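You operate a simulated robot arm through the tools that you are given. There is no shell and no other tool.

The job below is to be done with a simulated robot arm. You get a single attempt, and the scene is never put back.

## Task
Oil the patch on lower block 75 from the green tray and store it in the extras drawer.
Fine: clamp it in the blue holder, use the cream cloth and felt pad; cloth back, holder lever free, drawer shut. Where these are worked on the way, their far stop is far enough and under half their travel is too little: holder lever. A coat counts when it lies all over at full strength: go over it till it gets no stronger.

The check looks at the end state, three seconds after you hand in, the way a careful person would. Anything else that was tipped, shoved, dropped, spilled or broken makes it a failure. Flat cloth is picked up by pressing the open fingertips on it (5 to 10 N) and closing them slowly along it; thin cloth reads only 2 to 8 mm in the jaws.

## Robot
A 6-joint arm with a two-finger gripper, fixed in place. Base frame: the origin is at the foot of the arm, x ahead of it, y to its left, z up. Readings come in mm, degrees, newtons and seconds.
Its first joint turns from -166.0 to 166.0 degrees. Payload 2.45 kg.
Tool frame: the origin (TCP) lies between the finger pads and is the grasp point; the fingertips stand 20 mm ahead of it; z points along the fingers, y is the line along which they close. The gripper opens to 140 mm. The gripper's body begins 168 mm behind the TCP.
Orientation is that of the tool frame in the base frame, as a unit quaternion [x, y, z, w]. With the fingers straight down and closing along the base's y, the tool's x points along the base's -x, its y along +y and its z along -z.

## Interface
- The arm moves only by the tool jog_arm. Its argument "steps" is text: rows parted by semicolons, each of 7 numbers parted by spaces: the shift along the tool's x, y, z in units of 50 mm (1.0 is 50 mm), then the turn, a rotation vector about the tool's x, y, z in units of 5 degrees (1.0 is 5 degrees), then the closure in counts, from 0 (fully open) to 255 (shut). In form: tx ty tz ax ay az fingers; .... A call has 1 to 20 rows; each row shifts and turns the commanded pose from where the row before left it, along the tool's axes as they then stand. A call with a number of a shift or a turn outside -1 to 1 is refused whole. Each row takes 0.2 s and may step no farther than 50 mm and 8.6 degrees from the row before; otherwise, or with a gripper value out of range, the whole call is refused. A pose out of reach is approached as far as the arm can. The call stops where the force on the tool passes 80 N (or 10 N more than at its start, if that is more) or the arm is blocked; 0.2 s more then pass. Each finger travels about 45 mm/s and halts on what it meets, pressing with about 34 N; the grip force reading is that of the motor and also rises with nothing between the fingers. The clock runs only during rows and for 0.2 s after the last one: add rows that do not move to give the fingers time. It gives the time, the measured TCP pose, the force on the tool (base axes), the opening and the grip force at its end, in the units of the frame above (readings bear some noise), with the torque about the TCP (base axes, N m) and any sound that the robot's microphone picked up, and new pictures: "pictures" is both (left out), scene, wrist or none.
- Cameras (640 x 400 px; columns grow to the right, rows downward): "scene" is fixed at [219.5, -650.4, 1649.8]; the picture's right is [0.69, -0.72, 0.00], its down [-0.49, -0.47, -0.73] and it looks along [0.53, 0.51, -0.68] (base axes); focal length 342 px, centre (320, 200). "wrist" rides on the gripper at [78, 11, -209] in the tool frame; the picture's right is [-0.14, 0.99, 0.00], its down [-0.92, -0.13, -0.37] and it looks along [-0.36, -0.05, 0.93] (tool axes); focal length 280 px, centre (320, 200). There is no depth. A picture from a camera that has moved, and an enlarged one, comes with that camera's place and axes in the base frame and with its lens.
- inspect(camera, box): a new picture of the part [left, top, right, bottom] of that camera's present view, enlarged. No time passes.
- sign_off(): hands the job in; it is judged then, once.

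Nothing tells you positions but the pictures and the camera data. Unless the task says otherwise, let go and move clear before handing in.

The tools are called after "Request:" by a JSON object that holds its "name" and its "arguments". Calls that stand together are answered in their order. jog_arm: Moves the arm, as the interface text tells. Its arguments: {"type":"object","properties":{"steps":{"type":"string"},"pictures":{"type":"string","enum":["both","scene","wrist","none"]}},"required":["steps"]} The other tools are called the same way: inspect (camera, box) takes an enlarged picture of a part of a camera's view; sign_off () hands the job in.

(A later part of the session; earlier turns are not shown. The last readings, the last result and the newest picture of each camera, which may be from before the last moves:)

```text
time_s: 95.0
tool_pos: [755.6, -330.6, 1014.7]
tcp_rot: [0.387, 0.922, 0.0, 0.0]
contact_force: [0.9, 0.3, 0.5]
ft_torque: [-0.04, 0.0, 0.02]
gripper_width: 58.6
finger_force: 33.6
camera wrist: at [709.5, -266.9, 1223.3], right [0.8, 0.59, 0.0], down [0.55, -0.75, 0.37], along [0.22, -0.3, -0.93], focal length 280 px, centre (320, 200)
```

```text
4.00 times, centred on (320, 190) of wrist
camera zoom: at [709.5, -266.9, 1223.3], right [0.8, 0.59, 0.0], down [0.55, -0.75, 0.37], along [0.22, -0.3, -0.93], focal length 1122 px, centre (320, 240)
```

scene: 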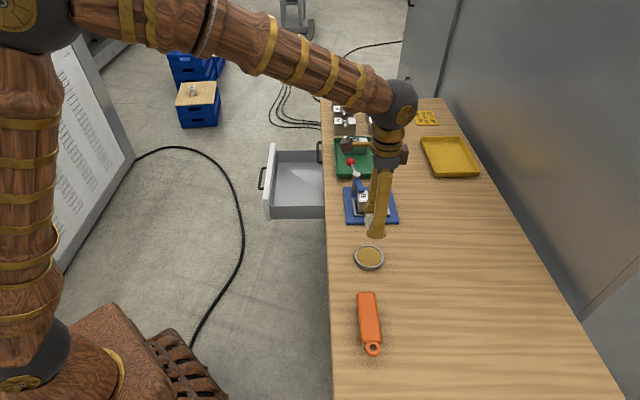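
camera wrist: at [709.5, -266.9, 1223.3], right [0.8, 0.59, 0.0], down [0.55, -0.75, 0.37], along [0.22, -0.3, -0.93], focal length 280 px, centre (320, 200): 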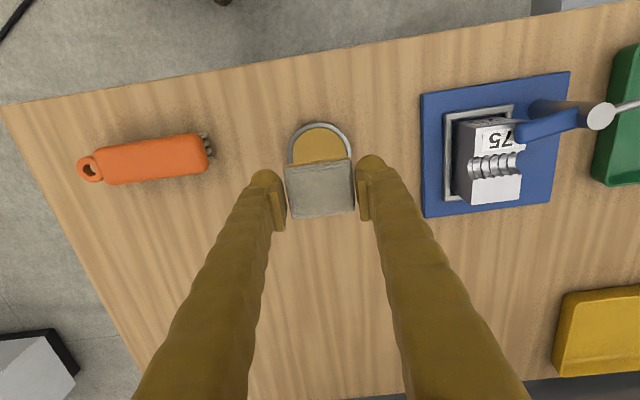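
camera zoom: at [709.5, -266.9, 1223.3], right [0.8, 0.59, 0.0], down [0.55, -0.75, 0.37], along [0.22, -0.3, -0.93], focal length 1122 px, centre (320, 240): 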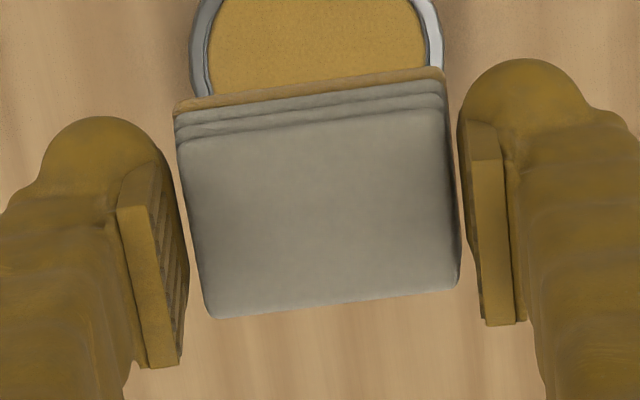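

The patch spans about P 807–837, E 480–536 with the block top at z≈917. Moving the oiled cloth over it.

Request:
{"name": "jog_arm", "arguments": {"steps": "-0.144 0.2 0 0 0 0 255; -0.144 0.45 0 0 0 0 255; -0.144 0.7 0 0 0 0 255; -0.144 0.8 0 0 0 0 255; -0.144 0.7 0 0 0 0 255; -0.144 0.6 0 0 0 0 255; -0.144 0.36 0 0 0 0 255; -0.144 0.176 0 0 0 0 255; 0 0 0.3 0 0 0 255; 0 0 0.3 0 0 0 255; 0 0 0 0 0 0 255", "pictures": "both"}}

Request:
{"name": "inspect", "arguments": {"camera": "wrist", "box": [230, 90, 410, 240]}}

Request:
{"name": "inspect", "arguments": {"camera": "scene", "box": [340, 160, 410, 225]}}

```text
time_s: 97.4
tool_pos: [939.0, -234.3, 987.3]
tcp_rot: [0.388, 0.922, 0.001, 0.001]
contact_force: [0.3, 0.2, -1.0]
ft_torque: [0.04, -0.02, 0.08]
gripper_width: 58.4
finger_force: 33.6
camera wrist: at [890.7, -169.2, 1193.9], right [0.8, 0.59, 0.0], down [0.55, -0.75, 0.37], along [0.22, -0.3, -0.93], focal length 280 px, centre (320, 200)
```

scene: 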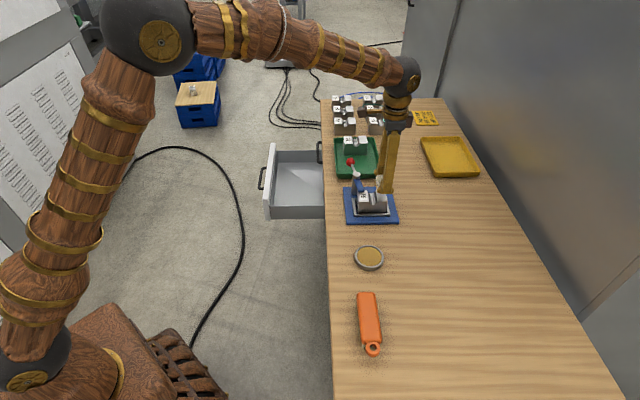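
wrist: 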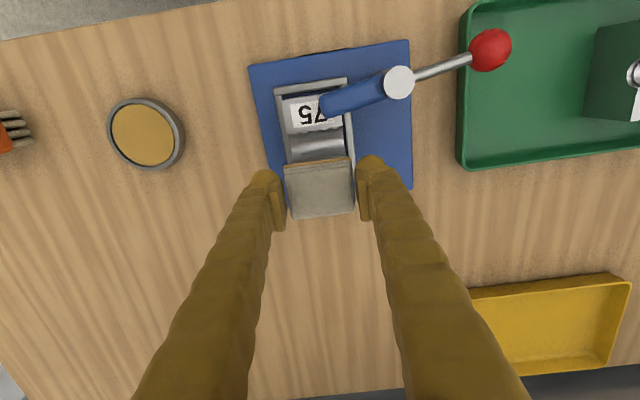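

```text
2.67 times, centred on (320, 165) of wrist
camera zoom: at [890.7, -169.2, 1193.9], right [0.8, 0.59, 0.0], down [0.55, -0.75, 0.37], along [0.22, -0.3, -0.93], focal length 748 px, centre (320, 293)
```

zoom: 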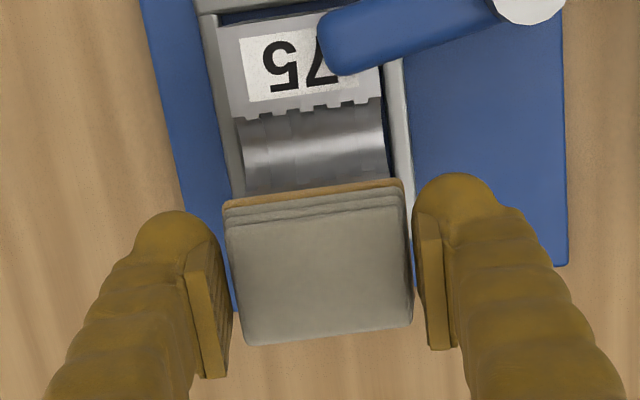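

```text
6.15 times, centred on (375, 192) of scene
camera zoom: at [219.5, -650.4, 1649.8], right [0.69, -0.72, 0.0], down [-0.49, -0.47, -0.73], along [0.53, 0.51, -0.68], focal length 2101 px, centre (-18, 246)
```

zoom: 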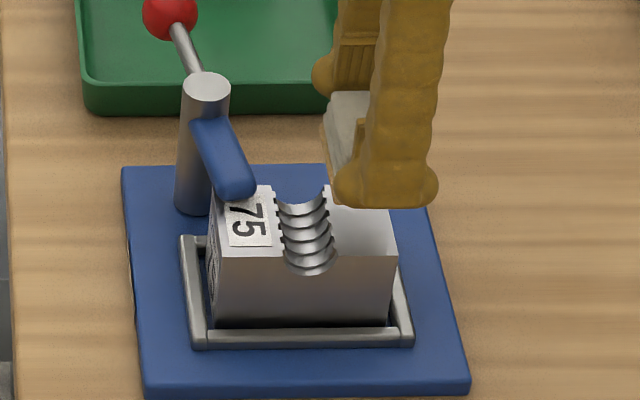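

Aligned over the patch. Lowering until contact.

Request:
{"name": "jog_arm", "arguments": {"steps": "0 0 0.25 0 0 0 255; 0 0 0.25 0 0 0 255; 0 0 0.15 0 0 0 255; 0 0 0 0 0 0 255", "pictures": "none"}}

Request:
{"name": "jog_arm", "arguments": {"steps": "0 0 0.04 0 0 0 255; 0 0 0.04 0 0 0 255; 0 0 0 0 0 0 255", "pictures": "none"}}

Request:
{"name": "jog_arm", "arguments": {"steps": "0 0 0.02 0 0 0 255; 0 0 0 0 0 0 255", "pictures": "none"}}

```text
time_s: 98.4
tool_pos: [938.7, -232.3, 951.8]
tcp_rot: [0.388, 0.922, 0.001, 0.0]
contact_force: [0.1, 0.1, -0.7]
ft_torque: [-0.01, 0.01, 0.02]
gripper_width: 58.1
finger_force: 34.1
```

```text
time_s: 99.2
tool_pos: [937.2, -232.9, 949.9]
tcp_rot: [0.388, 0.922, 0.0, 0.0]
contact_force: [-2.5, 1.1, 11.1]
ft_torque: [0.02, 0.07, 0.01]
gripper_width: 58.5
finger_force: 34.0
```

```text
time_s: 99.8
tool_pos: [938.9, -233.3, 947.9]
tcp_rot: [0.388, 0.922, 0.0, 0.001]
contact_force: [-6.1, 2.2, 29.6]
ft_torque: [0.03, 0.18, 0.0]
gripper_width: 58.6
finger_force: 34.2
```

Good contact. I'll ease the pressure and rub back and forth over the patch.

Request:
{"name": "jog_arm", "arguments": {"steps": "0 0 -0.02 0 0 0 255; 0 0.1 0 0 0 0 255; 0 0.1 0 0 0 0 255; 0 -0.1 0 0 0 0 255; 0 -0.1 0 0 0 0 255; 0 -0.1 0 0 0 0 255; 0 -0.1 0 0 0 0 255; 0 0.1 0 0 0 0 255; 0 0.1 0 0 0 0 255; 0.08 0 0 0 0 0 255; 0.08 0 0 0 0 0 255; -0.08 0 0 0 0 0 255; -0.08 0 0 0 0 0 255; -0.08 0 0 0 0 0 255; -0.08 0 0 0 0 0 255; 0.08 0 0 0 0 0 255; 0.08 0 0 0 0 0 255; 0 0 0 0 0 0 255", "pictures": "both"}}

Request:
{"name": "inspect", "arguments": {"camera": "scene", "box": [340, 160, 410, 225]}}

Request:
{"name": "inspect", "arguments": {"camera": "wrist", "box": [230, 90, 410, 240]}}

```text
time_s: 103.6
tool_pos: [938.7, -233.4, 949.4]
tcp_rot: [0.387, 0.922, 0.0, 0.0]
contact_force: [2.9, -3.4, 9.0]
ft_torque: [-0.14, -0.09, 0.0]
gripper_width: 58.5
finger_force: 33.5
camera wrist: at [891.2, -169.5, 1157.1], right [0.8, 0.59, 0.0], down [0.55, -0.75, 0.37], along [0.22, -0.3, -0.93], focal length 280 px, centre (320, 200)
```

scene: 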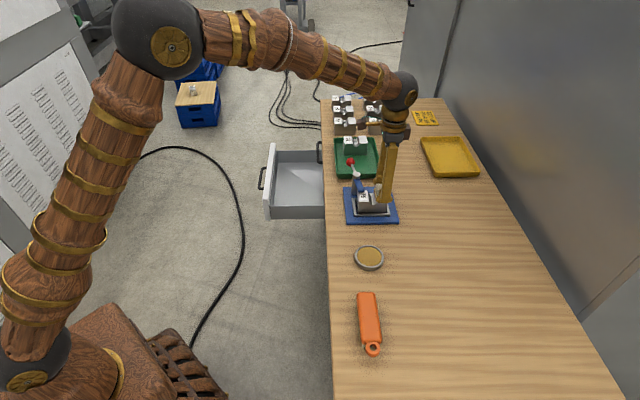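
wrist: 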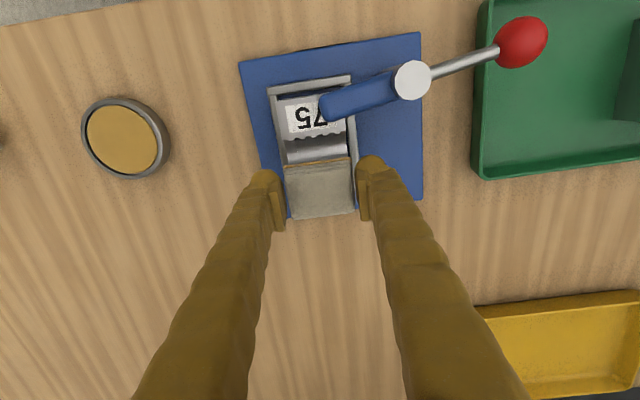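

```text
6.15 times, centred on (375, 192) of scene
camera zoom: at [219.5, -650.4, 1649.8], right [0.69, -0.72, 0.0], down [-0.49, -0.47, -0.73], along [0.53, 0.51, -0.68], focal length 2101 px, centre (-18, 246)
```

zoom: 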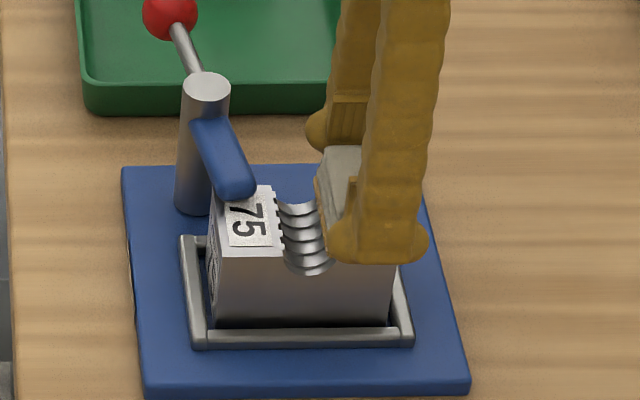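

```text
2.67 times, centred on (320, 165) of wrist
camera zoom: at [891.2, -169.5, 1157.1], right [0.8, 0.59, 0.0], down [0.55, -0.75, 0.37], along [0.22, -0.3, -0.93], focal length 748 px, centre (320, 293)
```

zoom: 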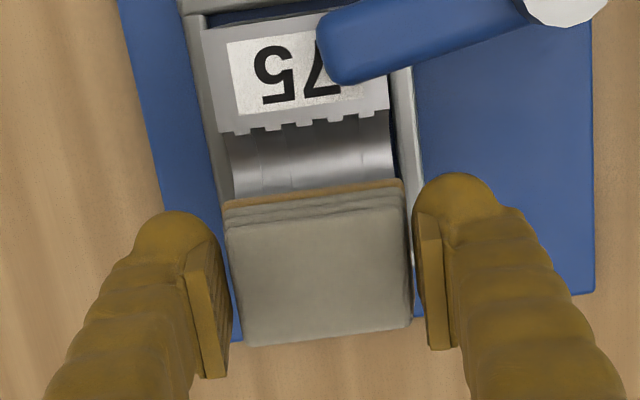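

I'll lift and step aside to see the coat on the patch.

Request:
{"name": "jog_arm", "arguments": {"steps": "0 0 -0.1 0 0 0 255; 0 0 -0.3 0 0 0 255; 0 0 -0.5 0 0 0 255; 0.4 -0.4 -0.4 0 0 0 255; 0.5 -0.6 0 0 0 0 255; 0.5 -0.6 0 0 0 0 255; 0 -0.6 0 0 0 0 255; 0 0 0 0 0 0 255", "pictures": "both"}}

Request:
{"name": "inspect", "arguments": {"camera": "scene", "box": [345, 180, 400, 225]}}

Request:
{"name": "inspect", "arguments": {"camera": "wrist", "box": [380, 150, 520, 290]}}

```text
time_s: 105.4
tool_pos: [812.0, -260.6, 1014.4]
tcp_rot: [0.387, 0.922, 0.001, 0.001]
contact_force: [-0.5, 0.2, -0.4]
ft_torque: [0.0, -0.01, 0.0]
gripper_width: 58.2
finger_force: 34.2
camera wrist: at [763.8, -196.4, 1222.1], right [0.8, 0.59, 0.0], down [0.55, -0.75, 0.37], along [0.22, -0.3, -0.93], focal length 280 px, centre (320, 200)
```

scene: 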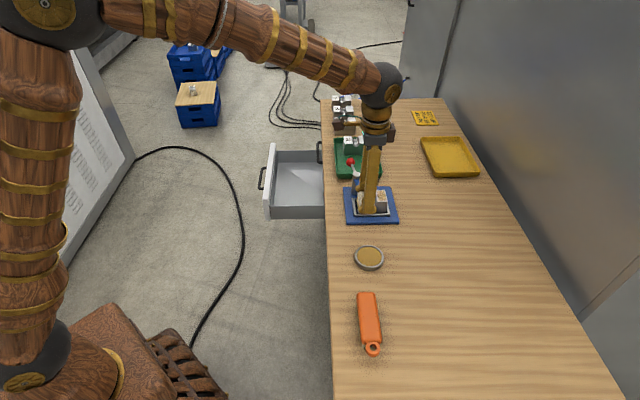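
wrist: 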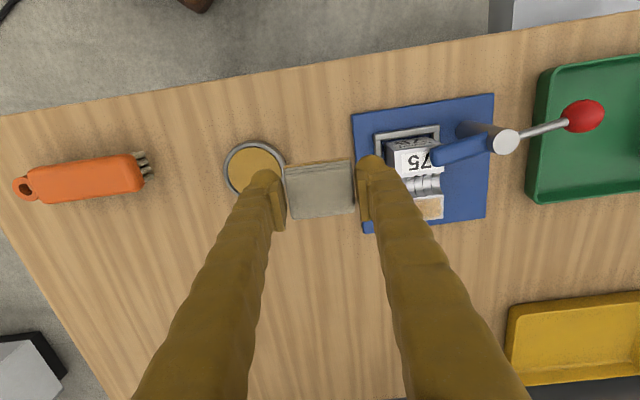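

```text
8.89 times, centred on (372, 202) of scene
camera zoom: at [219.5, -650.4, 1649.8], right [0.69, -0.72, 0.0], down [-0.49, -0.47, -0.73], along [0.53, 0.51, -0.68], focal length 3035 px, centre (-147, 178)
```

zoom: 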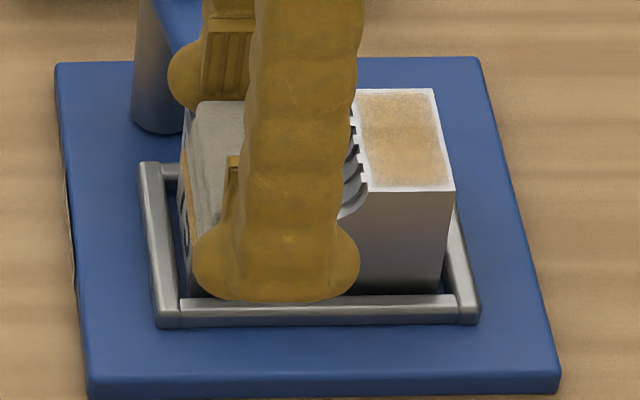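

```text
2.86 times, centred on (450, 220) of wrist
camera zoom: at [763.8, -196.4, 1222.1], right [0.8, 0.59, 0.0], down [0.55, -0.75, 0.37], along [0.22, -0.3, -0.93], focal length 801 px, centre (-51, 143)
```

zoom: 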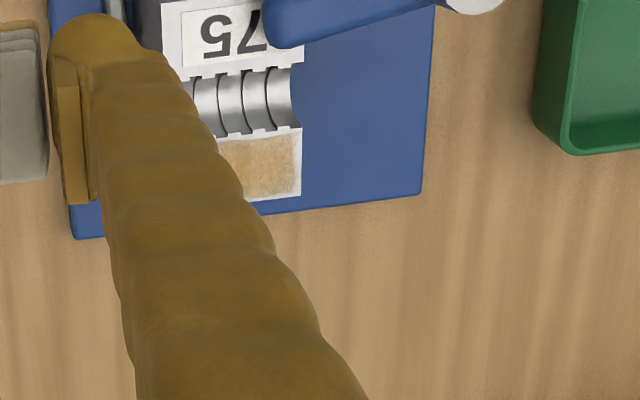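

The patch shows a golden coat, still mottled. I'll reload the cloth on the felt, looking at the patch on the way.

Request:
{"name": "jog_arm", "arguments": {"steps": "0.1 -0.5 0 0 0 0 255; 0.1 -0.7 0 0 0 0 255; 0.05 -0.6 0.2 0 0 0 255; 0 -0.1 0.4 0 0 0 255; 0 0 0 0 0 0 255", "pictures": "both"}}

Request:
{"name": "inspect", "arguments": {"camera": "scene", "box": [345, 180, 400, 225]}}

Request:
{"name": "inspect", "arguments": {"camera": "wrist", "box": [430, 120, 590, 260]}}

```text
time_s: 106.6
tool_pos: [734.7, -318.9, 984.3]
tcp_rot: [0.388, 0.922, 0.002, 0.0]
contact_force: [-0.1, 0.1, -0.8]
ft_torque: [0.03, -0.01, -0.02]
gripper_width: 58.5
finger_force: 33.5
camera wrist: at [687.3, -254.2, 1191.9], right [0.8, 0.59, 0.0], down [0.55, -0.75, 0.37], along [0.22, -0.3, -0.93], focal length 280 px, centre (320, 200)
```

scene: 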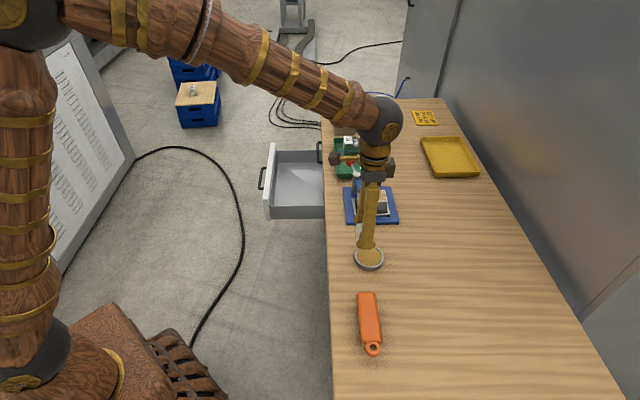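
wrist: 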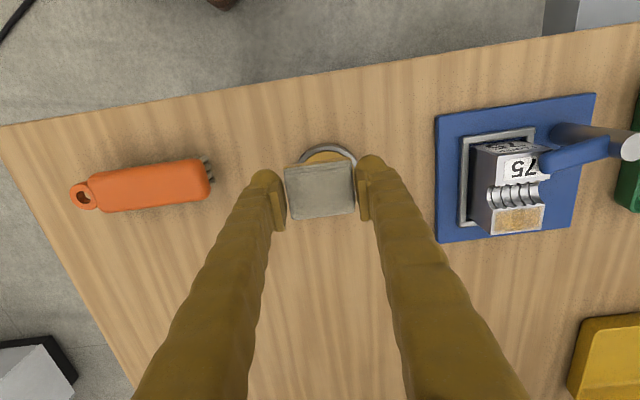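

```text
8.89 times, centred on (372, 202) of scene
camera zoom: at [219.5, -650.4, 1649.8], right [0.69, -0.72, 0.0], down [-0.49, -0.47, -0.73], along [0.53, 0.51, -0.68], focal length 3035 px, centre (-147, 178)
```

zoom: 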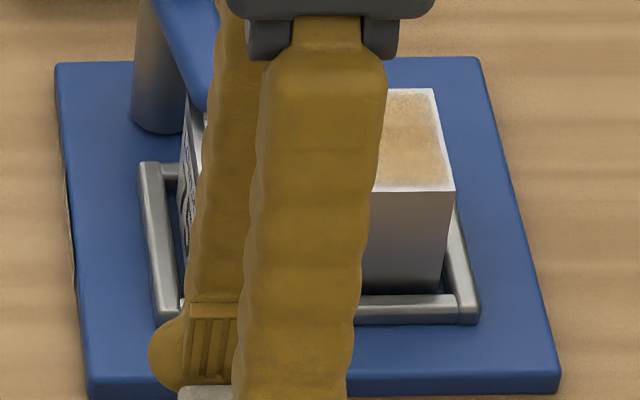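

```text
2.86 times, centred on (510, 190) of wrist
camera zoom: at [687.3, -254.2, 1191.9], right [0.8, 0.59, 0.0], down [0.55, -0.75, 0.37], along [0.22, -0.3, -0.93], focal length 801 px, centre (-223, 229)
```

zoom: 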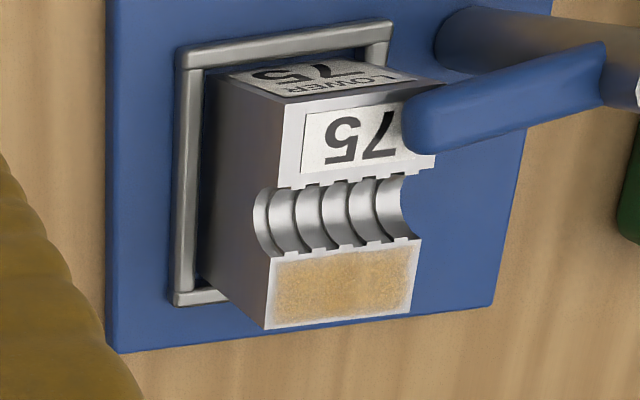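

Request:
{"name": "jog_arm", "arguments": {"steps": "-0.23 0.065 0 0 0 0 255; -0.23 0.065 0.3 0 0 0 255; 0 0 0.5 0 0 0 255; 0 0 0.5 0 0 0 255; 0 0 0.3 0 0 0 255; 0 0 0.1 0 0 0 255; 0 0 0.04 0 0 0 255; 0 0 0.03 0 0 0 255; 0 0 0 0 0 0 255; 0 0 0 0 0 0 255", "pictures": "wrist"}}

Request:
{"name": "inspect", "arguments": {"camera": "wrist", "box": [240, 120, 400, 240]}}

```text
time_s: 108.8
tool_pos: [755.3, -329.9, 897.1]
tcp_rot: [0.388, 0.922, 0.001, 0.002]
contact_force: [-2.4, 1.6, 39.0]
ft_torque: [-0.01, 0.02, 0.01]
gripper_width: 58.4
finger_force: 34.0
camera wrist: at [707.7, -265.5, 1104.1], right [0.8, 0.59, 0.0], down [0.55, -0.75, 0.37], along [0.22, -0.3, -0.93], focal length 280 px, centre (320, 200)
```

wrist: 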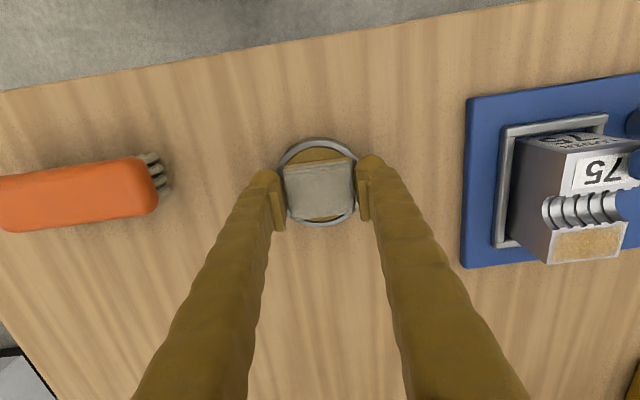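

```text
3.33 times, centred on (320, 180) of wrist
camera zoom: at [707.7, -265.5, 1104.1], right [0.8, 0.59, 0.0], down [0.55, -0.75, 0.37], along [0.22, -0.3, -0.93], focal length 935 px, centre (320, 267)
```

zoom: 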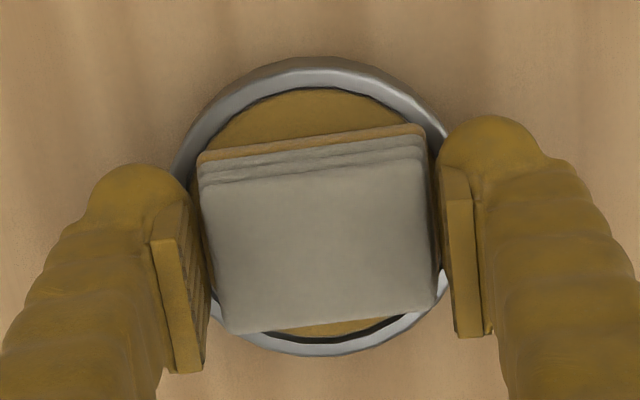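

Request:
{"name": "jog_arm", "arguments": {"steps": "0 0 -0.1 0 0 0 255; 0 0 -0.3 0 0 0 255; 0 0 -0.5 0 0 0 255; 0 0 -0.6 0 0 0 255; 0 0 -0.5 0 0 0 255; -0.166 0.3 0 0 0 0 255; -0.166 0.6 0 0 0 0 255; -0.166 0.75 0 0 0 0 255; -0.166 0.75 0 0 0 0 255; -0.166 0.7 0 0 0 0 255; -0.166 0.55 0 0 0 0 255; -0.166 0.33 0 0 0 0 255; 0 0 0.3 0 0 0 255; 0 0 0.3 0 0 0 255; 0 0 0.2 0 0 0 255; 0 0 0.1 0 0 0 255; 0 0 0 0 0 0 255", "pictures": "none"}}

```text
time_s: 112.4
tool_pos: [938.2, -230.9, 949.8]
tcp_rot: [0.387, 0.922, 0.001, 0.001]
contact_force: [1.2, 0.0, -0.7]
ft_torque: [-0.02, -0.02, 0.0]
gripper_width: 58.6
finger_force: 34.6
```

Request:
{"name": "jog_arm", "arguments": {"steps": "0 0 0.03 0 0 0 255; 0 0 0 0 0 0 255", "pictures": "none"}}

```text
time_s: 113.0
tool_pos: [937.2, -230.9, 949.0]
tcp_rot: [0.388, 0.922, 0.002, 0.001]
contact_force: [0.0, -0.6, -0.7]
ft_torque: [-0.02, -0.05, 0.02]
gripper_width: 58.1
finger_force: 34.0
```

Request:
{"name": "jog_arm", "arguments": {"steps": "0 0 0.03 0 0 0 255; 0 0 0 0 0 0 255", "pictures": "none"}}

```text
time_s: 113.6
tool_pos: [937.6, -232.4, 948.5]
tcp_rot: [0.387, 0.922, 0.001, 0.001]
contact_force: [-0.7, 1.3, 8.4]
ft_torque: [0.01, -0.02, 0.0]
gripper_width: 58.4
finger_force: 33.8
```

Contact at 8 N. I'll add a touch of pressure and rub several cycles over the whole patch.

Request:
{"name": "jog_arm", "arguments": {"steps": "0 0 0.01 0 0 0 255; 0 0.1 0 0 0 0 255; 0 0.08 0 0 0 0 255; 0 -0.1 0 0 0 0 255; 0 -0.1 0 0 0 0 255; 0 -0.1 0 0 0 0 255; 0 -0.08 0 0 0 0 255; 0 0.1 0 0 0 0 255; 0 0.1 0 0 0 0 255; 0.1 0 0 0 0 0 255; 0.06 0 0 0 0 0 255; -0.1 0 0 0 0 0 255; -0.1 0 0 0 0 0 255; -0.1 0 0 0 0 0 255; 0.1 0 0 0 0 0 255; 0.1 0.1 0 0 0 0 255; -0.1 -0.1 0 0 0 0 255; 0.04 0 0 0 0 0 255; 0 0 0 0 0 0 255", "pictures": "none"}}

Request:
{"name": "jog_arm", "arguments": {"steps": "0 0.1 0 0 0 0 255; 0 0.08 0 0 0 0 255; 0 -0.1 0 0 0 0 255; 0 -0.1 0 0 0 0 255; 0 -0.1 0 0 0 0 255; 0 -0.08 0 0 0 0 255; 0 0.1 0 0 0 0 255; 0 0.1 0 0 0 0 255; 0.1 0 0 0 0 0 255; 0.06 0 0 0 0 0 255; -0.1 0 0 0 0 0 255; -0.1 0 0 0 0 0 255; -0.1 0 0 0 0 0 255; -0.02 0 0 0 0 0 255; 0.08 0 0 0 0 0 255; 0.08 0 0 0 0 0 255; 0 0 -0.2 0 0 0 255; 0.2 -0.3 -0.5 0 0 0 255; 0.5 -0.8 -0.5 0 0 0 255; 0.3 -0.8 0 0 0 0 255", "pictures": "none"}}

Request:
{"name": "jog_arm", "arguments": {"steps": "0.1 -0.8 0 0 0 0 255; 0.1 -0.8 0 0 0 0 255; 0 -0.4 0 0 0 0 255; 0 0 0 0 0 0 255", "pictures": "both"}}

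Request:
{"name": "inspect", "arguments": {"camera": "wrist", "box": [430, 100, 590, 260]}}

Request:
{"name": "inspect", "arguments": {"camera": "scene", "box": [345, 180, 400, 225]}}

```text
time_s: 117.6
tool_pos: [937.4, -232.8, 947.1]
tcp_rot: [0.387, 0.922, 0.0, 0.0]
contact_force: [6.5, -2.9, 13.8]
ft_torque: [-0.16, -0.15, 0.03]
gripper_width: 58.2
finger_force: 33.7
```

```text
refused: row 19 steps farther than a row can; nothing moved
```

```text
time_s: 118.6
tool_pos: [857.4, -294.9, 947.7]
tcp_rot: [0.386, 0.922, 0.002, -0.001]
contact_force: [0.1, 0.8, -1.1]
ft_torque: [-0.01, 0.01, 0.02]
gripper_width: 58.6
finger_force: 33.9
camera wrist: at [811.9, -231.4, 1155.2], right [0.8, 0.59, 0.0], down [0.55, -0.75, 0.37], along [0.22, -0.3, -0.93], focal length 280 px, centre (320, 200)
```

scene: 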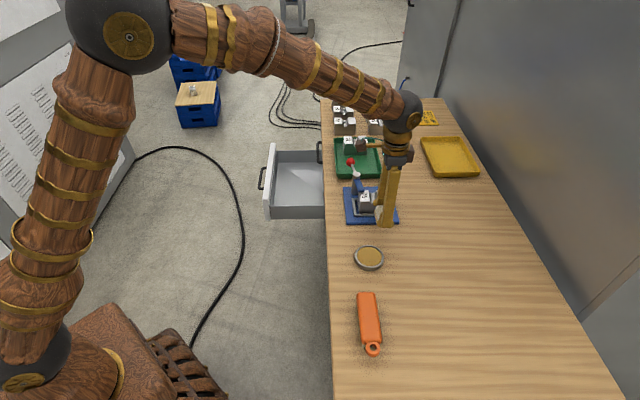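
wrist: 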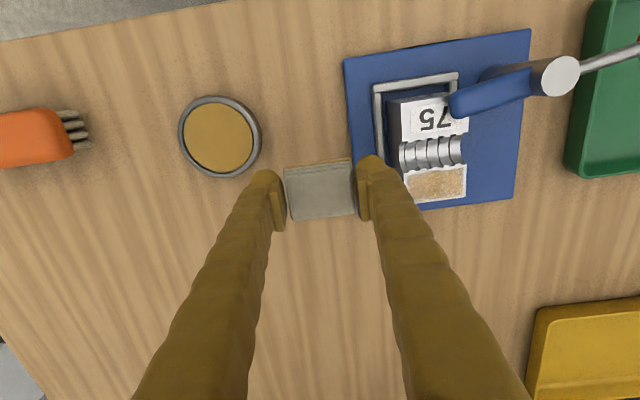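

```text
2.50 times, centred on (510, 180) of wrist
camera zoom: at [811.9, -231.4, 1155.2], right [0.8, 0.59, 0.0], down [0.55, -0.75, 0.37], along [0.22, -0.3, -0.93], focal length 701 px, centre (-155, 250)
```

zoom: 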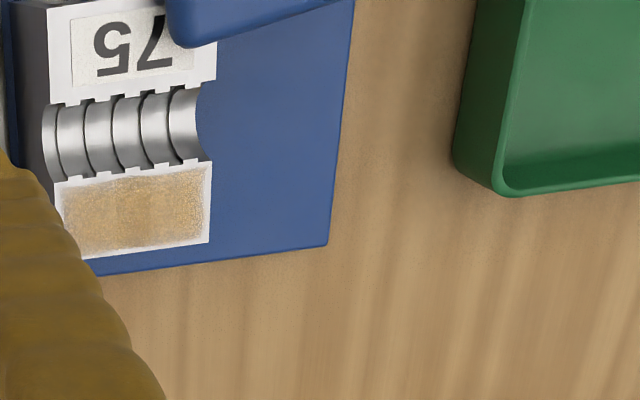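

```text
8.89 times, centred on (372, 202) of scene
camera zoom: at [219.5, -650.4, 1649.8], right [0.69, -0.72, 0.0], down [-0.49, -0.47, -0.73], along [0.53, 0.51, -0.68], focal length 3035 px, centre (-147, 178)
```

zoom: 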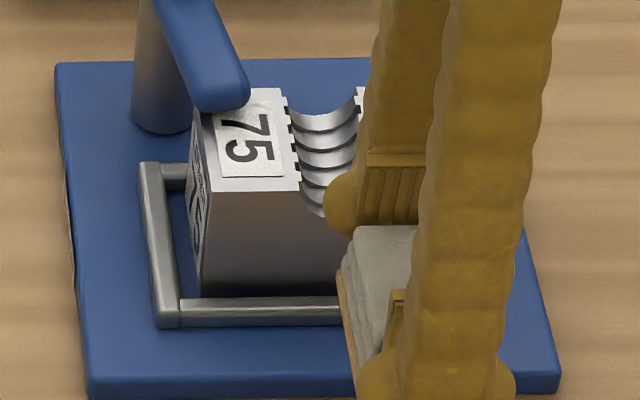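

The middle call was refused and the cloth slid off sideways with no force. No harm visible. I'll raise it and check the patch and block carefully.

Request:
{"name": "jog_arm", "arguments": {"steps": "0 0 -0.4 0 0 0 255; 0 0 -0.6 0 0 0 255; 0.5 -0.6 0 0 0 0 255; 0.5 -0.6 0 0 0 0 255; 0.3 -0.6 0 0 0 0 255; 0 0 0 0 0 0 255", "pictures": "both"}}

Request:
{"name": "inspect", "arguments": {"camera": "wrist", "box": [440, 100, 600, 260]}}

Request:
{"name": "inspect", "arguments": {"camera": "scene", "box": [345, 180, 400, 225]}}

```text
time_s: 120.0
tool_pos: [747.6, -311.7, 996.0]
tcp_rot: [0.388, 0.922, 0.001, 0.0]
contact_force: [-0.2, 0.8, -0.8]
ft_torque: [0.0, 0.0, -0.02]
gripper_width: 58.4
finger_force: 34.2
camera wrist: at [701.7, -248.2, 1204.3], right [0.8, 0.59, 0.0], down [0.55, -0.75, 0.37], along [0.22, -0.3, -0.93], focal length 280 px, centre (320, 200)
```

scene: 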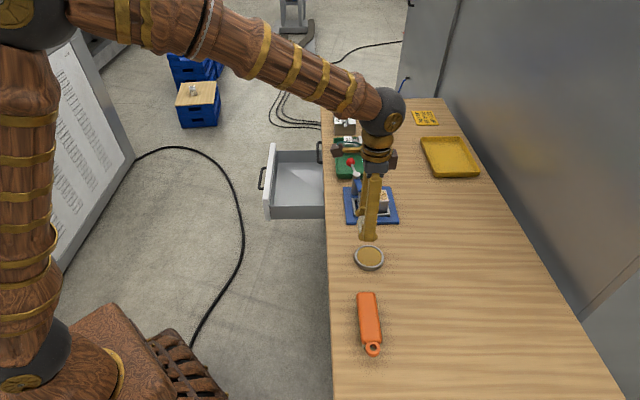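
wrist: 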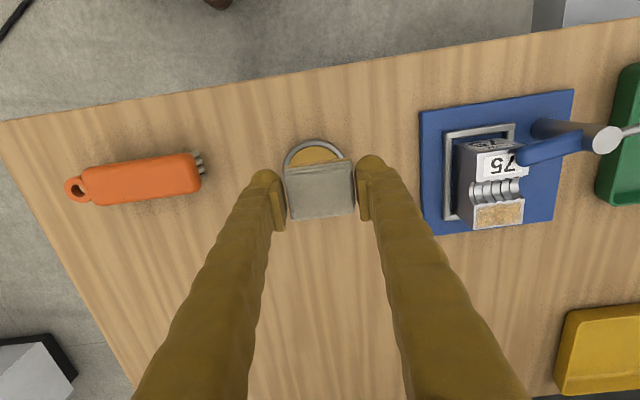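

```text
2.50 times, centred on (520, 180) of wrist
camera zoom: at [701.7, -248.2, 1204.3], right [0.8, 0.59, 0.0], down [0.55, -0.75, 0.37], along [0.22, -0.3, -0.93], focal length 701 px, centre (-180, 250)
```

zoom: 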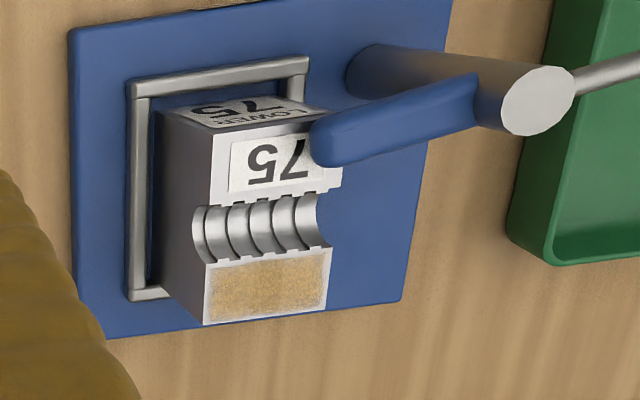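

```text
8.89 times, centred on (372, 202) of scene
camera zoom: at [219.5, -650.4, 1649.8], right [0.69, -0.72, 0.0], down [-0.49, -0.47, -0.73], along [0.53, 0.51, -0.68], focal length 3035 px, centre (-147, 178)
```

zoom: 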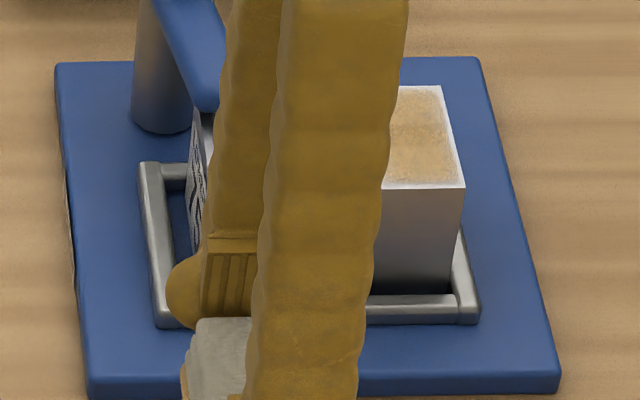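

The block has shifted about 4 mm back within the nest clearance but is still seated and clamped. The coat looks more even. I'll reload and go over it again to see whether it gets any stronger.

Request:
{"name": "jog_arm", "arguments": {"steps": "-0.19 -0.078 0 0 0 0 255; -0.19 -0.078 0.3 0 0 0 255; 0 0 0.5 0 0 0 255; 0 0 0.5 0 0 0 255; 0 0 0.4 0 0 0 255; 0 0 0.2 0 0 0 255; 0 0 0.06 0 0 0 255; 0 0 0 0 0 0 255", "pictures": "none"}}

```text
time_s: 121.8
tool_pos: [757.6, -330.0, 898.8]
tcp_rot: [0.388, 0.922, 0.0, 0.001]
contact_force: [0.0, -0.2, -0.8]
ft_torque: [-0.01, 0.01, -0.02]
gripper_width: 58.5
finger_force: 34.1
```

Request:
{"name": "jog_arm", "arguments": {"steps": "0 0 0.03 0 0 0 255; 0 0 0.02 0 0 0 255; 0 0 0 0 0 0 255; 0 0 0 0 0 0 255", "pictures": "none"}}

```text
time_s: 122.8
tool_pos: [756.8, -329.9, 895.9]
tcp_rot: [0.387, 0.922, 0.001, 0.0]
contact_force: [-0.5, 0.2, -0.6]
ft_torque: [0.0, -0.02, 0.04]
gripper_width: 58.3
finger_force: 34.3
```

Request:
{"name": "jog_arm", "arguments": {"steps": "0 0 0.02 0 0 0 255; 0 0 0.02 0 0 0 255; 0 0 0 0 0 0 255; 0 0 0 0 0 0 255", "pictures": "wrist"}}

Request:
{"name": "inspect", "arguments": {"camera": "wrist", "box": [240, 120, 400, 240]}}

```text
time_s: 123.8
tool_pos: [757.4, -330.2, 895.7]
tcp_rot: [0.388, 0.922, 0.0, 0.0]
contact_force: [-2.4, 0.5, 18.5]
ft_torque: [-0.03, 0.36, -0.03]
gripper_width: 58.7
finger_force: 34.0
camera wrist: at [710.1, -266.1, 1102.9], right [0.8, 0.59, 0.0], down [0.55, -0.75, 0.37], along [0.22, -0.3, -0.93], focal length 280 px, centre (320, 200)
```

wrist: 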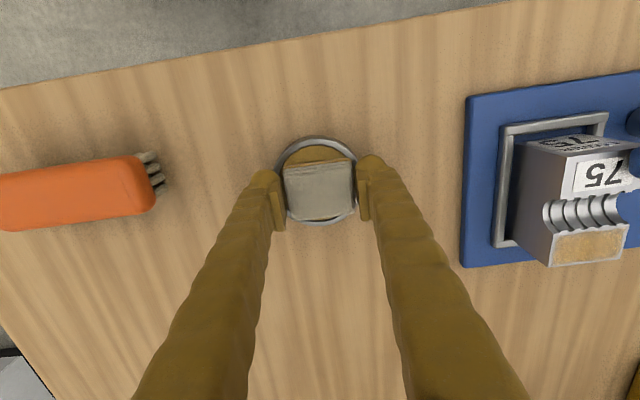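

```text
3.33 times, centred on (320, 180) of wrist
camera zoom: at [710.1, -266.1, 1102.9], right [0.8, 0.59, 0.0], down [0.55, -0.75, 0.37], along [0.22, -0.3, -0.93], focal length 935 px, centre (320, 267)
```

zoom: 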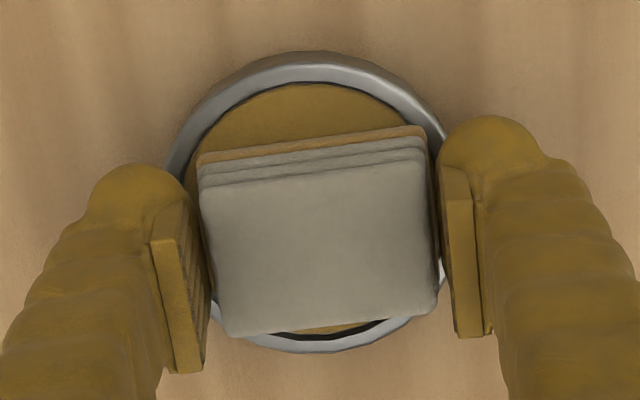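

Request:
{"name": "jog_arm", "arguments": {"steps": "0 0 -0.1 0 0 0 255; 0 0 -0.3 0 0 0 255; 0 0 -0.5 0 0 0 255; 0 0 -0.6 0 0 0 255; 0 0 -0.5 0 0 0 255; -0.173 0.3 0 0 0 0 255; -0.173 0.6 0 0 0 0 255; -0.173 0.75 0 0 0 0 255; -0.173 0.75 0 0 0 0 255; -0.173 0.7 0 0 0 0 255; -0.173 0.55 0 0 0 0 255; -0.173 0.33 0 0 0 0 255; 0 0 0.3 0 0 0 255; 0 0 0.3 0 0 0 255; 0 0 0.2 0 0 0 255; 0 0 0.1 0 0 0 255; 0 0 0 0 0 0 255", "pictures": "none"}}

Request:
{"name": "jog_arm", "arguments": {"steps": "0 0 0.03 0 0 0 255; 0 0 0 0 0 0 255", "pictures": "wrist"}}

Request:
{"name": "inspect", "arguments": {"camera": "wrist", "box": [230, 90, 410, 240]}}

```text
time_s: 127.4
tool_pos: [940.5, -233.1, 949.6]
tcp_rot: [0.387, 0.922, 0.001, 0.0]
contact_force: [-0.3, 0.1, -1.1]
ft_torque: [0.0, -0.01, -0.04]
gripper_width: 58.4
finger_force: 34.1
```

```text
time_s: 128.0
tool_pos: [942.0, -234.8, 948.9]
tcp_rot: [0.387, 0.922, -0.001, 0.0]
contact_force: [0.6, 0.5, -0.4]
ft_torque: [0.03, 0.01, -0.03]
gripper_width: 58.3
finger_force: 33.7
camera wrist: at [894.4, -170.0, 1156.0], right [0.8, 0.59, 0.0], down [0.55, -0.75, 0.37], along [0.22, -0.3, -0.93], focal length 280 px, centre (320, 200)
```

wrist: 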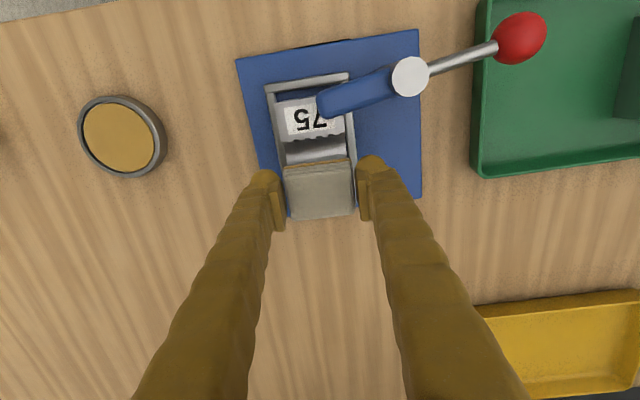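

```text
2.67 times, centred on (320, 165) of wrist
camera zoom: at [894.4, -170.0, 1156.0], right [0.8, 0.59, 0.0], down [0.55, -0.75, 0.37], along [0.22, -0.3, -0.93], focal length 748 px, centre (320, 293)
```

zoom: 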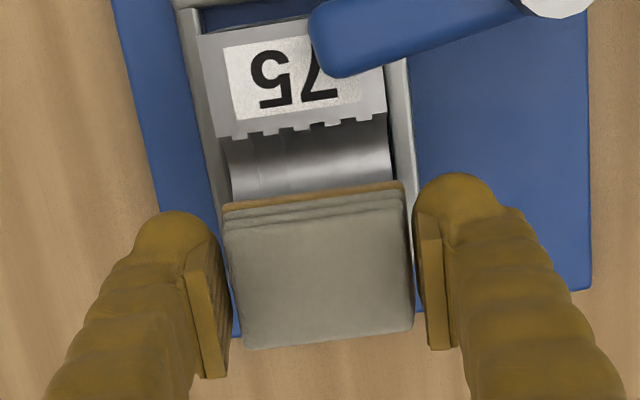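

Request:
{"name": "jog_arm", "arguments": {"steps": "0 0 0.02 0 0 0 255; 0 0 0.02 0 0 0 255; 0 0 0 0 0 0 255", "pictures": "none"}}

```text
time_s: 128.8
tool_pos: [941.9, -234.2, 946.9]
tcp_rot: [0.388, 0.922, 0.001, 0.001]
contact_force: [0.5, -1.5, 13.4]
ft_torque: [-0.11, 0.07, -0.01]
gripper_width: 58.6
finger_force: 33.6
```

Request:
{"name": "jog_arm", "arguments": {"steps": "0.08 0 0 0 0 0 255; 0 0.16 0 0 0 0 255; 0 -0.16 0 0 0 0 255; 0 -0.16 0 0 0 0 255; 0 0.16 0 0 0 0 255; -0.16 0 0 0 0 0 255; 0 0.16 0 0 0 0 255; 0 -0.16 0 0 0 0 255; 0 -0.16 0 0 0 0 255; 0 0.16 0 0 0 0 255; 0.08 0 0 0 0 0 255; 0 0.16 0 0 0 0 255; 0 -0.16 0 0 0 0 255; 0 -0.16 0 0 0 0 255; 0 0.16 0 0 0 0 255; 0 0.16 0 0 0 0 255; 0 -0.16 0 0 0 0 255; 0 -0.16 0 0 0 0 255; 0 0.16 0 0 0 0 255; 0 0 0 0 0 0 255", "pictures": "none"}}

Request:
{"name": "jog_arm", "arguments": {"steps": "0 0 -0.1 0 0 0 255; 0 0 -0.3 0 0 0 255; 0 0 -0.5 0 0 0 255; 0.2 -0.5 0 0 0 0 255; 0.3 -0.7 0 0 0 0 255; 0.3 -0.7 0 0 0 0 255; 0.3 -0.7 0 0 0 0 255; 0.1 -0.7 0 0 0 0 255; 0 -0.5 0 0 0 0 255; 0 0 0 0 0 0 255", "pictures": "both"}}

Request:
{"name": "inspect", "arguments": {"camera": "wrist", "box": [440, 100, 600, 260]}}

Request:
{"name": "inspect", "arguments": {"camera": "wrist", "box": [450, 180, 540, 240]}}

Request:
{"name": "inspect", "arguments": {"camera": "scene", "box": [345, 180, 400, 225]}}

```text
time_s: 133.0
tool_pos: [941.4, -233.7, 946.2]
tcp_rot: [0.388, 0.921, 0.001, 0.0]
contact_force: [-5.5, -8.7, 20.6]
ft_torque: [-0.21, 0.16, 0.02]
gripper_width: 58.3
finger_force: 34.6
```

```text
time_s: 135.2
tool_pos: [764.7, -323.8, 990.7]
tcp_rot: [0.387, 0.922, 0.001, 0.001]
contact_force: [0.2, 0.3, 0.3]
ft_torque: [-0.03, 0.03, -0.03]
gripper_width: 58.3
finger_force: 33.9
camera wrist: at [716.2, -259.7, 1199.1], right [0.8, 0.59, 0.0], down [0.55, -0.75, 0.37], along [0.22, -0.3, -0.93], focal length 280 px, centre (320, 200)
```

scene: 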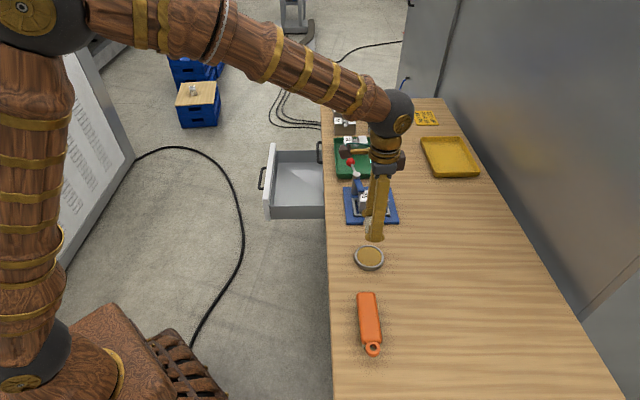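
wrist: 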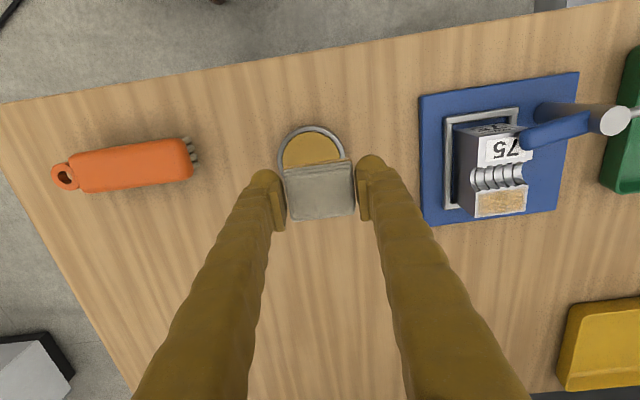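

```text
2.50 times, centred on (520, 180) of wrist
camera zoom: at [716.2, -259.7, 1199.1], right [0.8, 0.59, 0.0], down [0.55, -0.75, 0.37], along [0.22, -0.3, -0.93], focal length 701 px, centre (-180, 250)
```

zoom: 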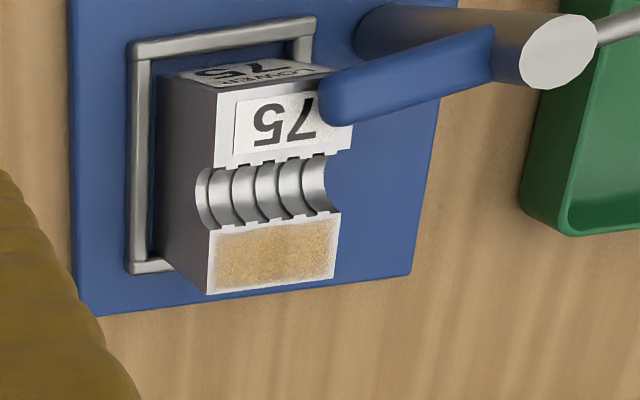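

```text
6.67 times, centred on (495, 210) of wrist
camera zoom: at [716.2, -259.7, 1199.1], right [0.8, 0.59, 0.0], down [0.55, -0.75, 0.37], along [0.22, -0.3, -0.93], focal length 1869 px, centre (-847, 133)
```

zoom: 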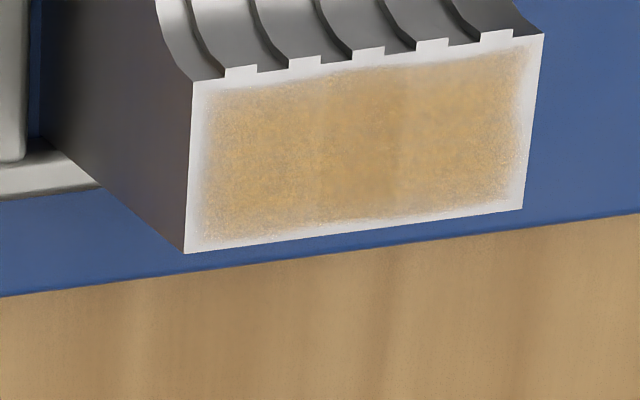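

```text
8.89 times, centred on (372, 202) of scene
camera zoom: at [219.5, -650.4, 1649.8], right [0.69, -0.72, 0.0], down [-0.49, -0.47, -0.73], along [0.53, 0.51, -0.68], focal length 3035 px, centre (-147, 178)
```

zoom: 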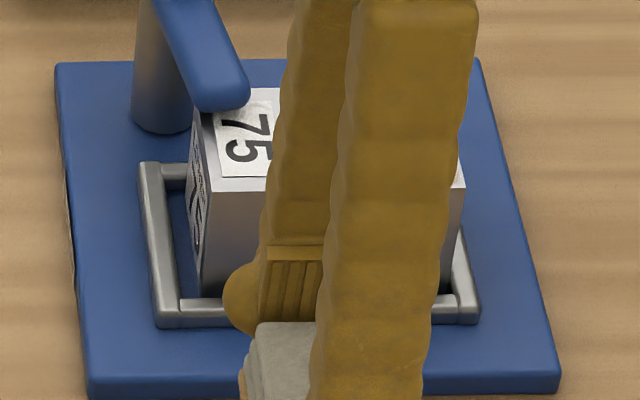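

The coat is richer but still speckled. I'll do another reload and rub, then compare the same view.

Request:
{"name": "jog_arm", "arguments": {"steps": "0.03 -0.22 0 0 0 0 255; 0 0 0.4 0 0 0 255; 0 0 0.6 0 0 0 255; 0 0 0.5 0 0 0 255; 0 0 0.3 0 0 0 255; 0 0 0.08 0 0 0 255; 0 0 0 0 0 0 255", "pictures": "none"}}

Request:
{"name": "jog_arm", "arguments": {"steps": "0 0 0.02 0 0 0 255; 0 0 0.02 0 0 0 255; 0 0 0 0 0 0 255; 0 0 0 0 0 0 255", "pictures": "none"}}

```text
time_s: 136.8
tool_pos: [755.0, -330.9, 896.7]
tcp_rot: [0.388, 0.922, 0.001, 0.001]
contact_force: [-0.1, -0.7, -0.3]
ft_torque: [0.0, -0.01, -0.02]
gripper_width: 58.4
finger_force: 34.3
```

```text
time_s: 137.8
tool_pos: [754.8, -330.1, 894.5]
tcp_rot: [0.388, 0.922, 0.001, 0.0]
contact_force: [0.0, -0.5, 0.2]
ft_torque: [0.01, -0.03, 0.0]
gripper_width: 58.4
finger_force: 33.8
```

Request:
{"name": "jog_arm", "arguments": {"steps": "0 0 0.02 0 0 0 255; 0 0 0.01 0 0 0 255; 0 0 0 0 0 0 255; 0 0 0 0 0 0 255", "pictures": "none"}}

```text
time_s: 138.8
tool_pos: [755.1, -331.5, 895.0]
tcp_rot: [0.388, 0.922, 0.001, 0.001]
contact_force: [-3.6, -0.9, 27.5]
ft_torque: [-0.09, 0.04, -0.01]
gripper_width: 58.4
finger_force: 34.2
```

Request:
{"name": "jog_arm", "arguments": {"steps": "0 0 -0.1 0 0 0 255; 0 0 -0.3 0 0 0 255; 0 0 -0.5 0 0 0 255; 0 0 -0.6 0 0 0 255; 0 0 -0.5 0 0 0 255; -0.174 0.3 0 0 0 0 255; -0.174 0.6 0 0 0 0 255; -0.174 0.77 0 0 0 0 255; -0.174 0.77 0 0 0 0 255; -0.174 0.72 0 0 0 0 255; -0.174 0.55 0 0 0 0 255; -0.174 0.326 0 0 0 0 255; 0 0 0.3 0 0 0 255; 0 0 0.3 0 0 0 255; 0 0 0.2 0 0 0 255; 0 0 0.1 0 0 0 255; 0 0 0.06 0 0 0 255; 0 0 0 0 0 0 255", "pictures": "none"}}

Request:
{"name": "jog_arm", "arguments": {"steps": "0 0 0.02 0 0 0 255; 0 0 0 0 0 0 255", "pictures": "none"}}

```text
time_s: 142.6
tool_pos: [940.8, -233.4, 946.0]
tcp_rot: [0.388, 0.922, 0.001, 0.001]
contact_force: [-1.7, 0.0, 6.5]
ft_torque: [-0.01, 0.03, -0.01]
gripper_width: 58.2
finger_force: 34.1
```

```text
time_s: 143.2
tool_pos: [941.2, -234.0, 946.1]
tcp_rot: [0.388, 0.922, 0.0, 0.001]
contact_force: [-3.4, 0.9, 24.3]
ft_torque: [-0.01, 0.09, 0.01]
gripper_width: 58.4
finger_force: 33.7
```

Request:
{"name": "jog_arm", "arguments": {"steps": "0.08 0 -0.008 0 0 0 255; 0 0.16 0 0 0 0 255; 0 -0.16 0 0 0 0 255; 0 -0.16 0 0 0 0 255; 0 0.16 0 0 0 0 255; -0.08 0 0 0 0 0 255; -0.08 0.16 0 0 0 0 255; 0 -0.16 0 0 0 0 255; 0 -0.16 0 0 0 0 255; 0 0.16 0 0 0 0 255; 0.08 0 0 0 0 0 255; 0 0.16 0 0 0 0 255; 0 -0.16 0 0 0 0 255; 0 -0.16 0 0 0 0 255; 0 0.16 0 0 0 0 255; 0 0.16 0 0 0 0 255; 0 -0.16 0 0 0 0 255; 0 -0.16 0 0 0 0 255; 0 0.16 0 0 0 0 255; 0 0 0 0 0 0 255", "pictures": "none"}}

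Request:
{"name": "jog_arm", "arguments": {"steps": "0 0 -0.1 0 0 0 255; 0 0 -0.3 0 0 0 255; 0 0 -0.5 0 0 0 255; 0.2 -0.5 0 0 0 0 255; 0.3 -0.7 0 0 0 0 255; 0.3 -0.7 0 0 0 0 255; 0.3 -0.7 0 0 0 0 255; 0.1 -0.7 0 0 0 0 255; 0 -0.5 0 0 0 0 255; 0 0 0 0 0 0 255", "pictures": "both"}}

Request:
{"name": "inspect", "arguments": {"camera": "wrist", "box": [450, 180, 540, 240]}}

Request:
{"name": "inspect", "arguments": {"camera": "wrist", "box": [440, 100, 600, 260]}}

```text
time_s: 147.4
tool_pos: [941.8, -232.4, 944.9]
tcp_rot: [0.387, 0.922, 0.0, 0.0]
contact_force: [-3.6, -6.1, 13.0]
ft_torque: [-0.16, 0.06, -0.06]
gripper_width: 58.5
finger_force: 34.0
```

```text
time_s: 149.6
tool_pos: [764.0, -323.0, 989.5]
tcp_rot: [0.388, 0.922, 0.001, 0.0]
contact_force: [0.3, 0.1, -1.2]
ft_torque: [0.02, -0.01, 0.02]
gripper_width: 58.5
finger_force: 34.6
camera wrist: at [716.3, -258.8, 1197.0], right [0.8, 0.59, 0.0], down [0.55, -0.75, 0.37], along [0.22, -0.3, -0.93], focal length 280 px, centre (320, 200)
```

scene: 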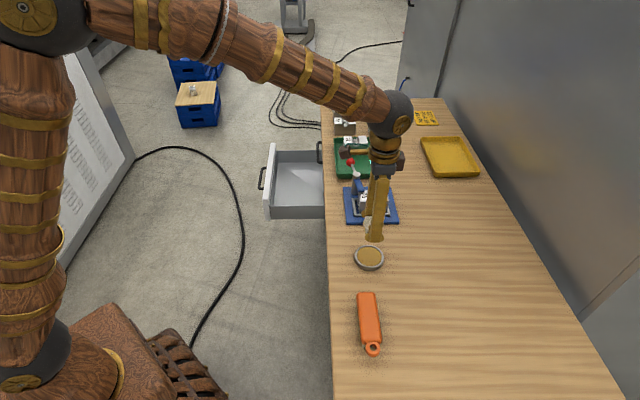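
wrist: 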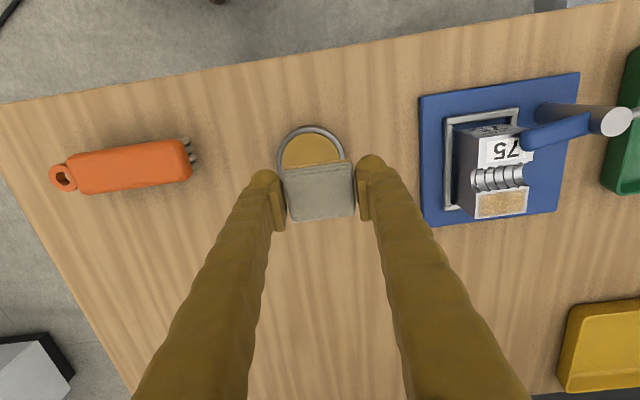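

```text
6.67 times, centred on (495, 210) of wrist
camera zoom: at [716.3, -258.8, 1197.0], right [0.8, 0.59, 0.0], down [0.55, -0.75, 0.37], along [0.22, -0.3, -0.93], focal length 1869 px, centre (-847, 133)
```

zoom: 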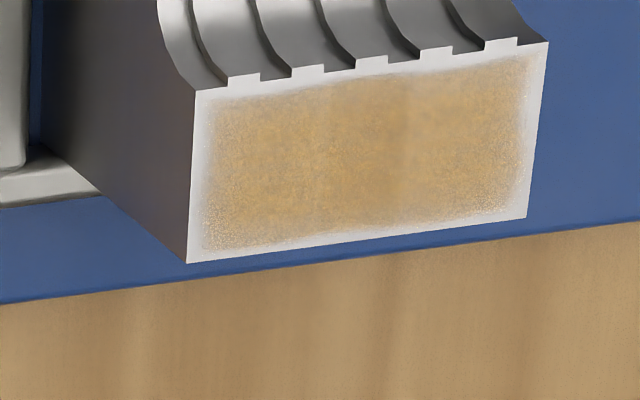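

```text
2.50 times, centred on (520, 180) of wrist
camera zoom: at [716.3, -258.8, 1197.0], right [0.8, 0.59, 0.0], down [0.55, -0.75, 0.37], along [0.22, -0.3, -0.93], focal length 701 px, centre (-180, 250)
```

zoom: 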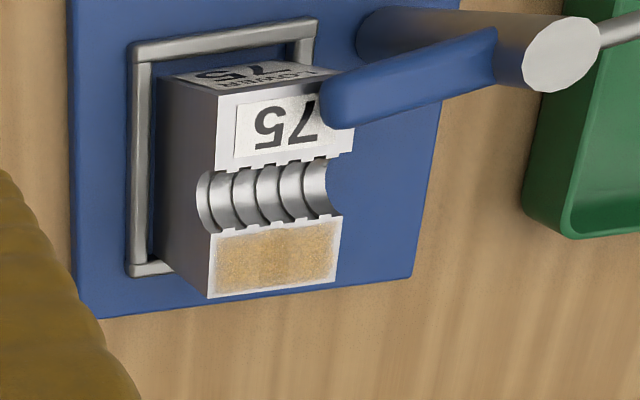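

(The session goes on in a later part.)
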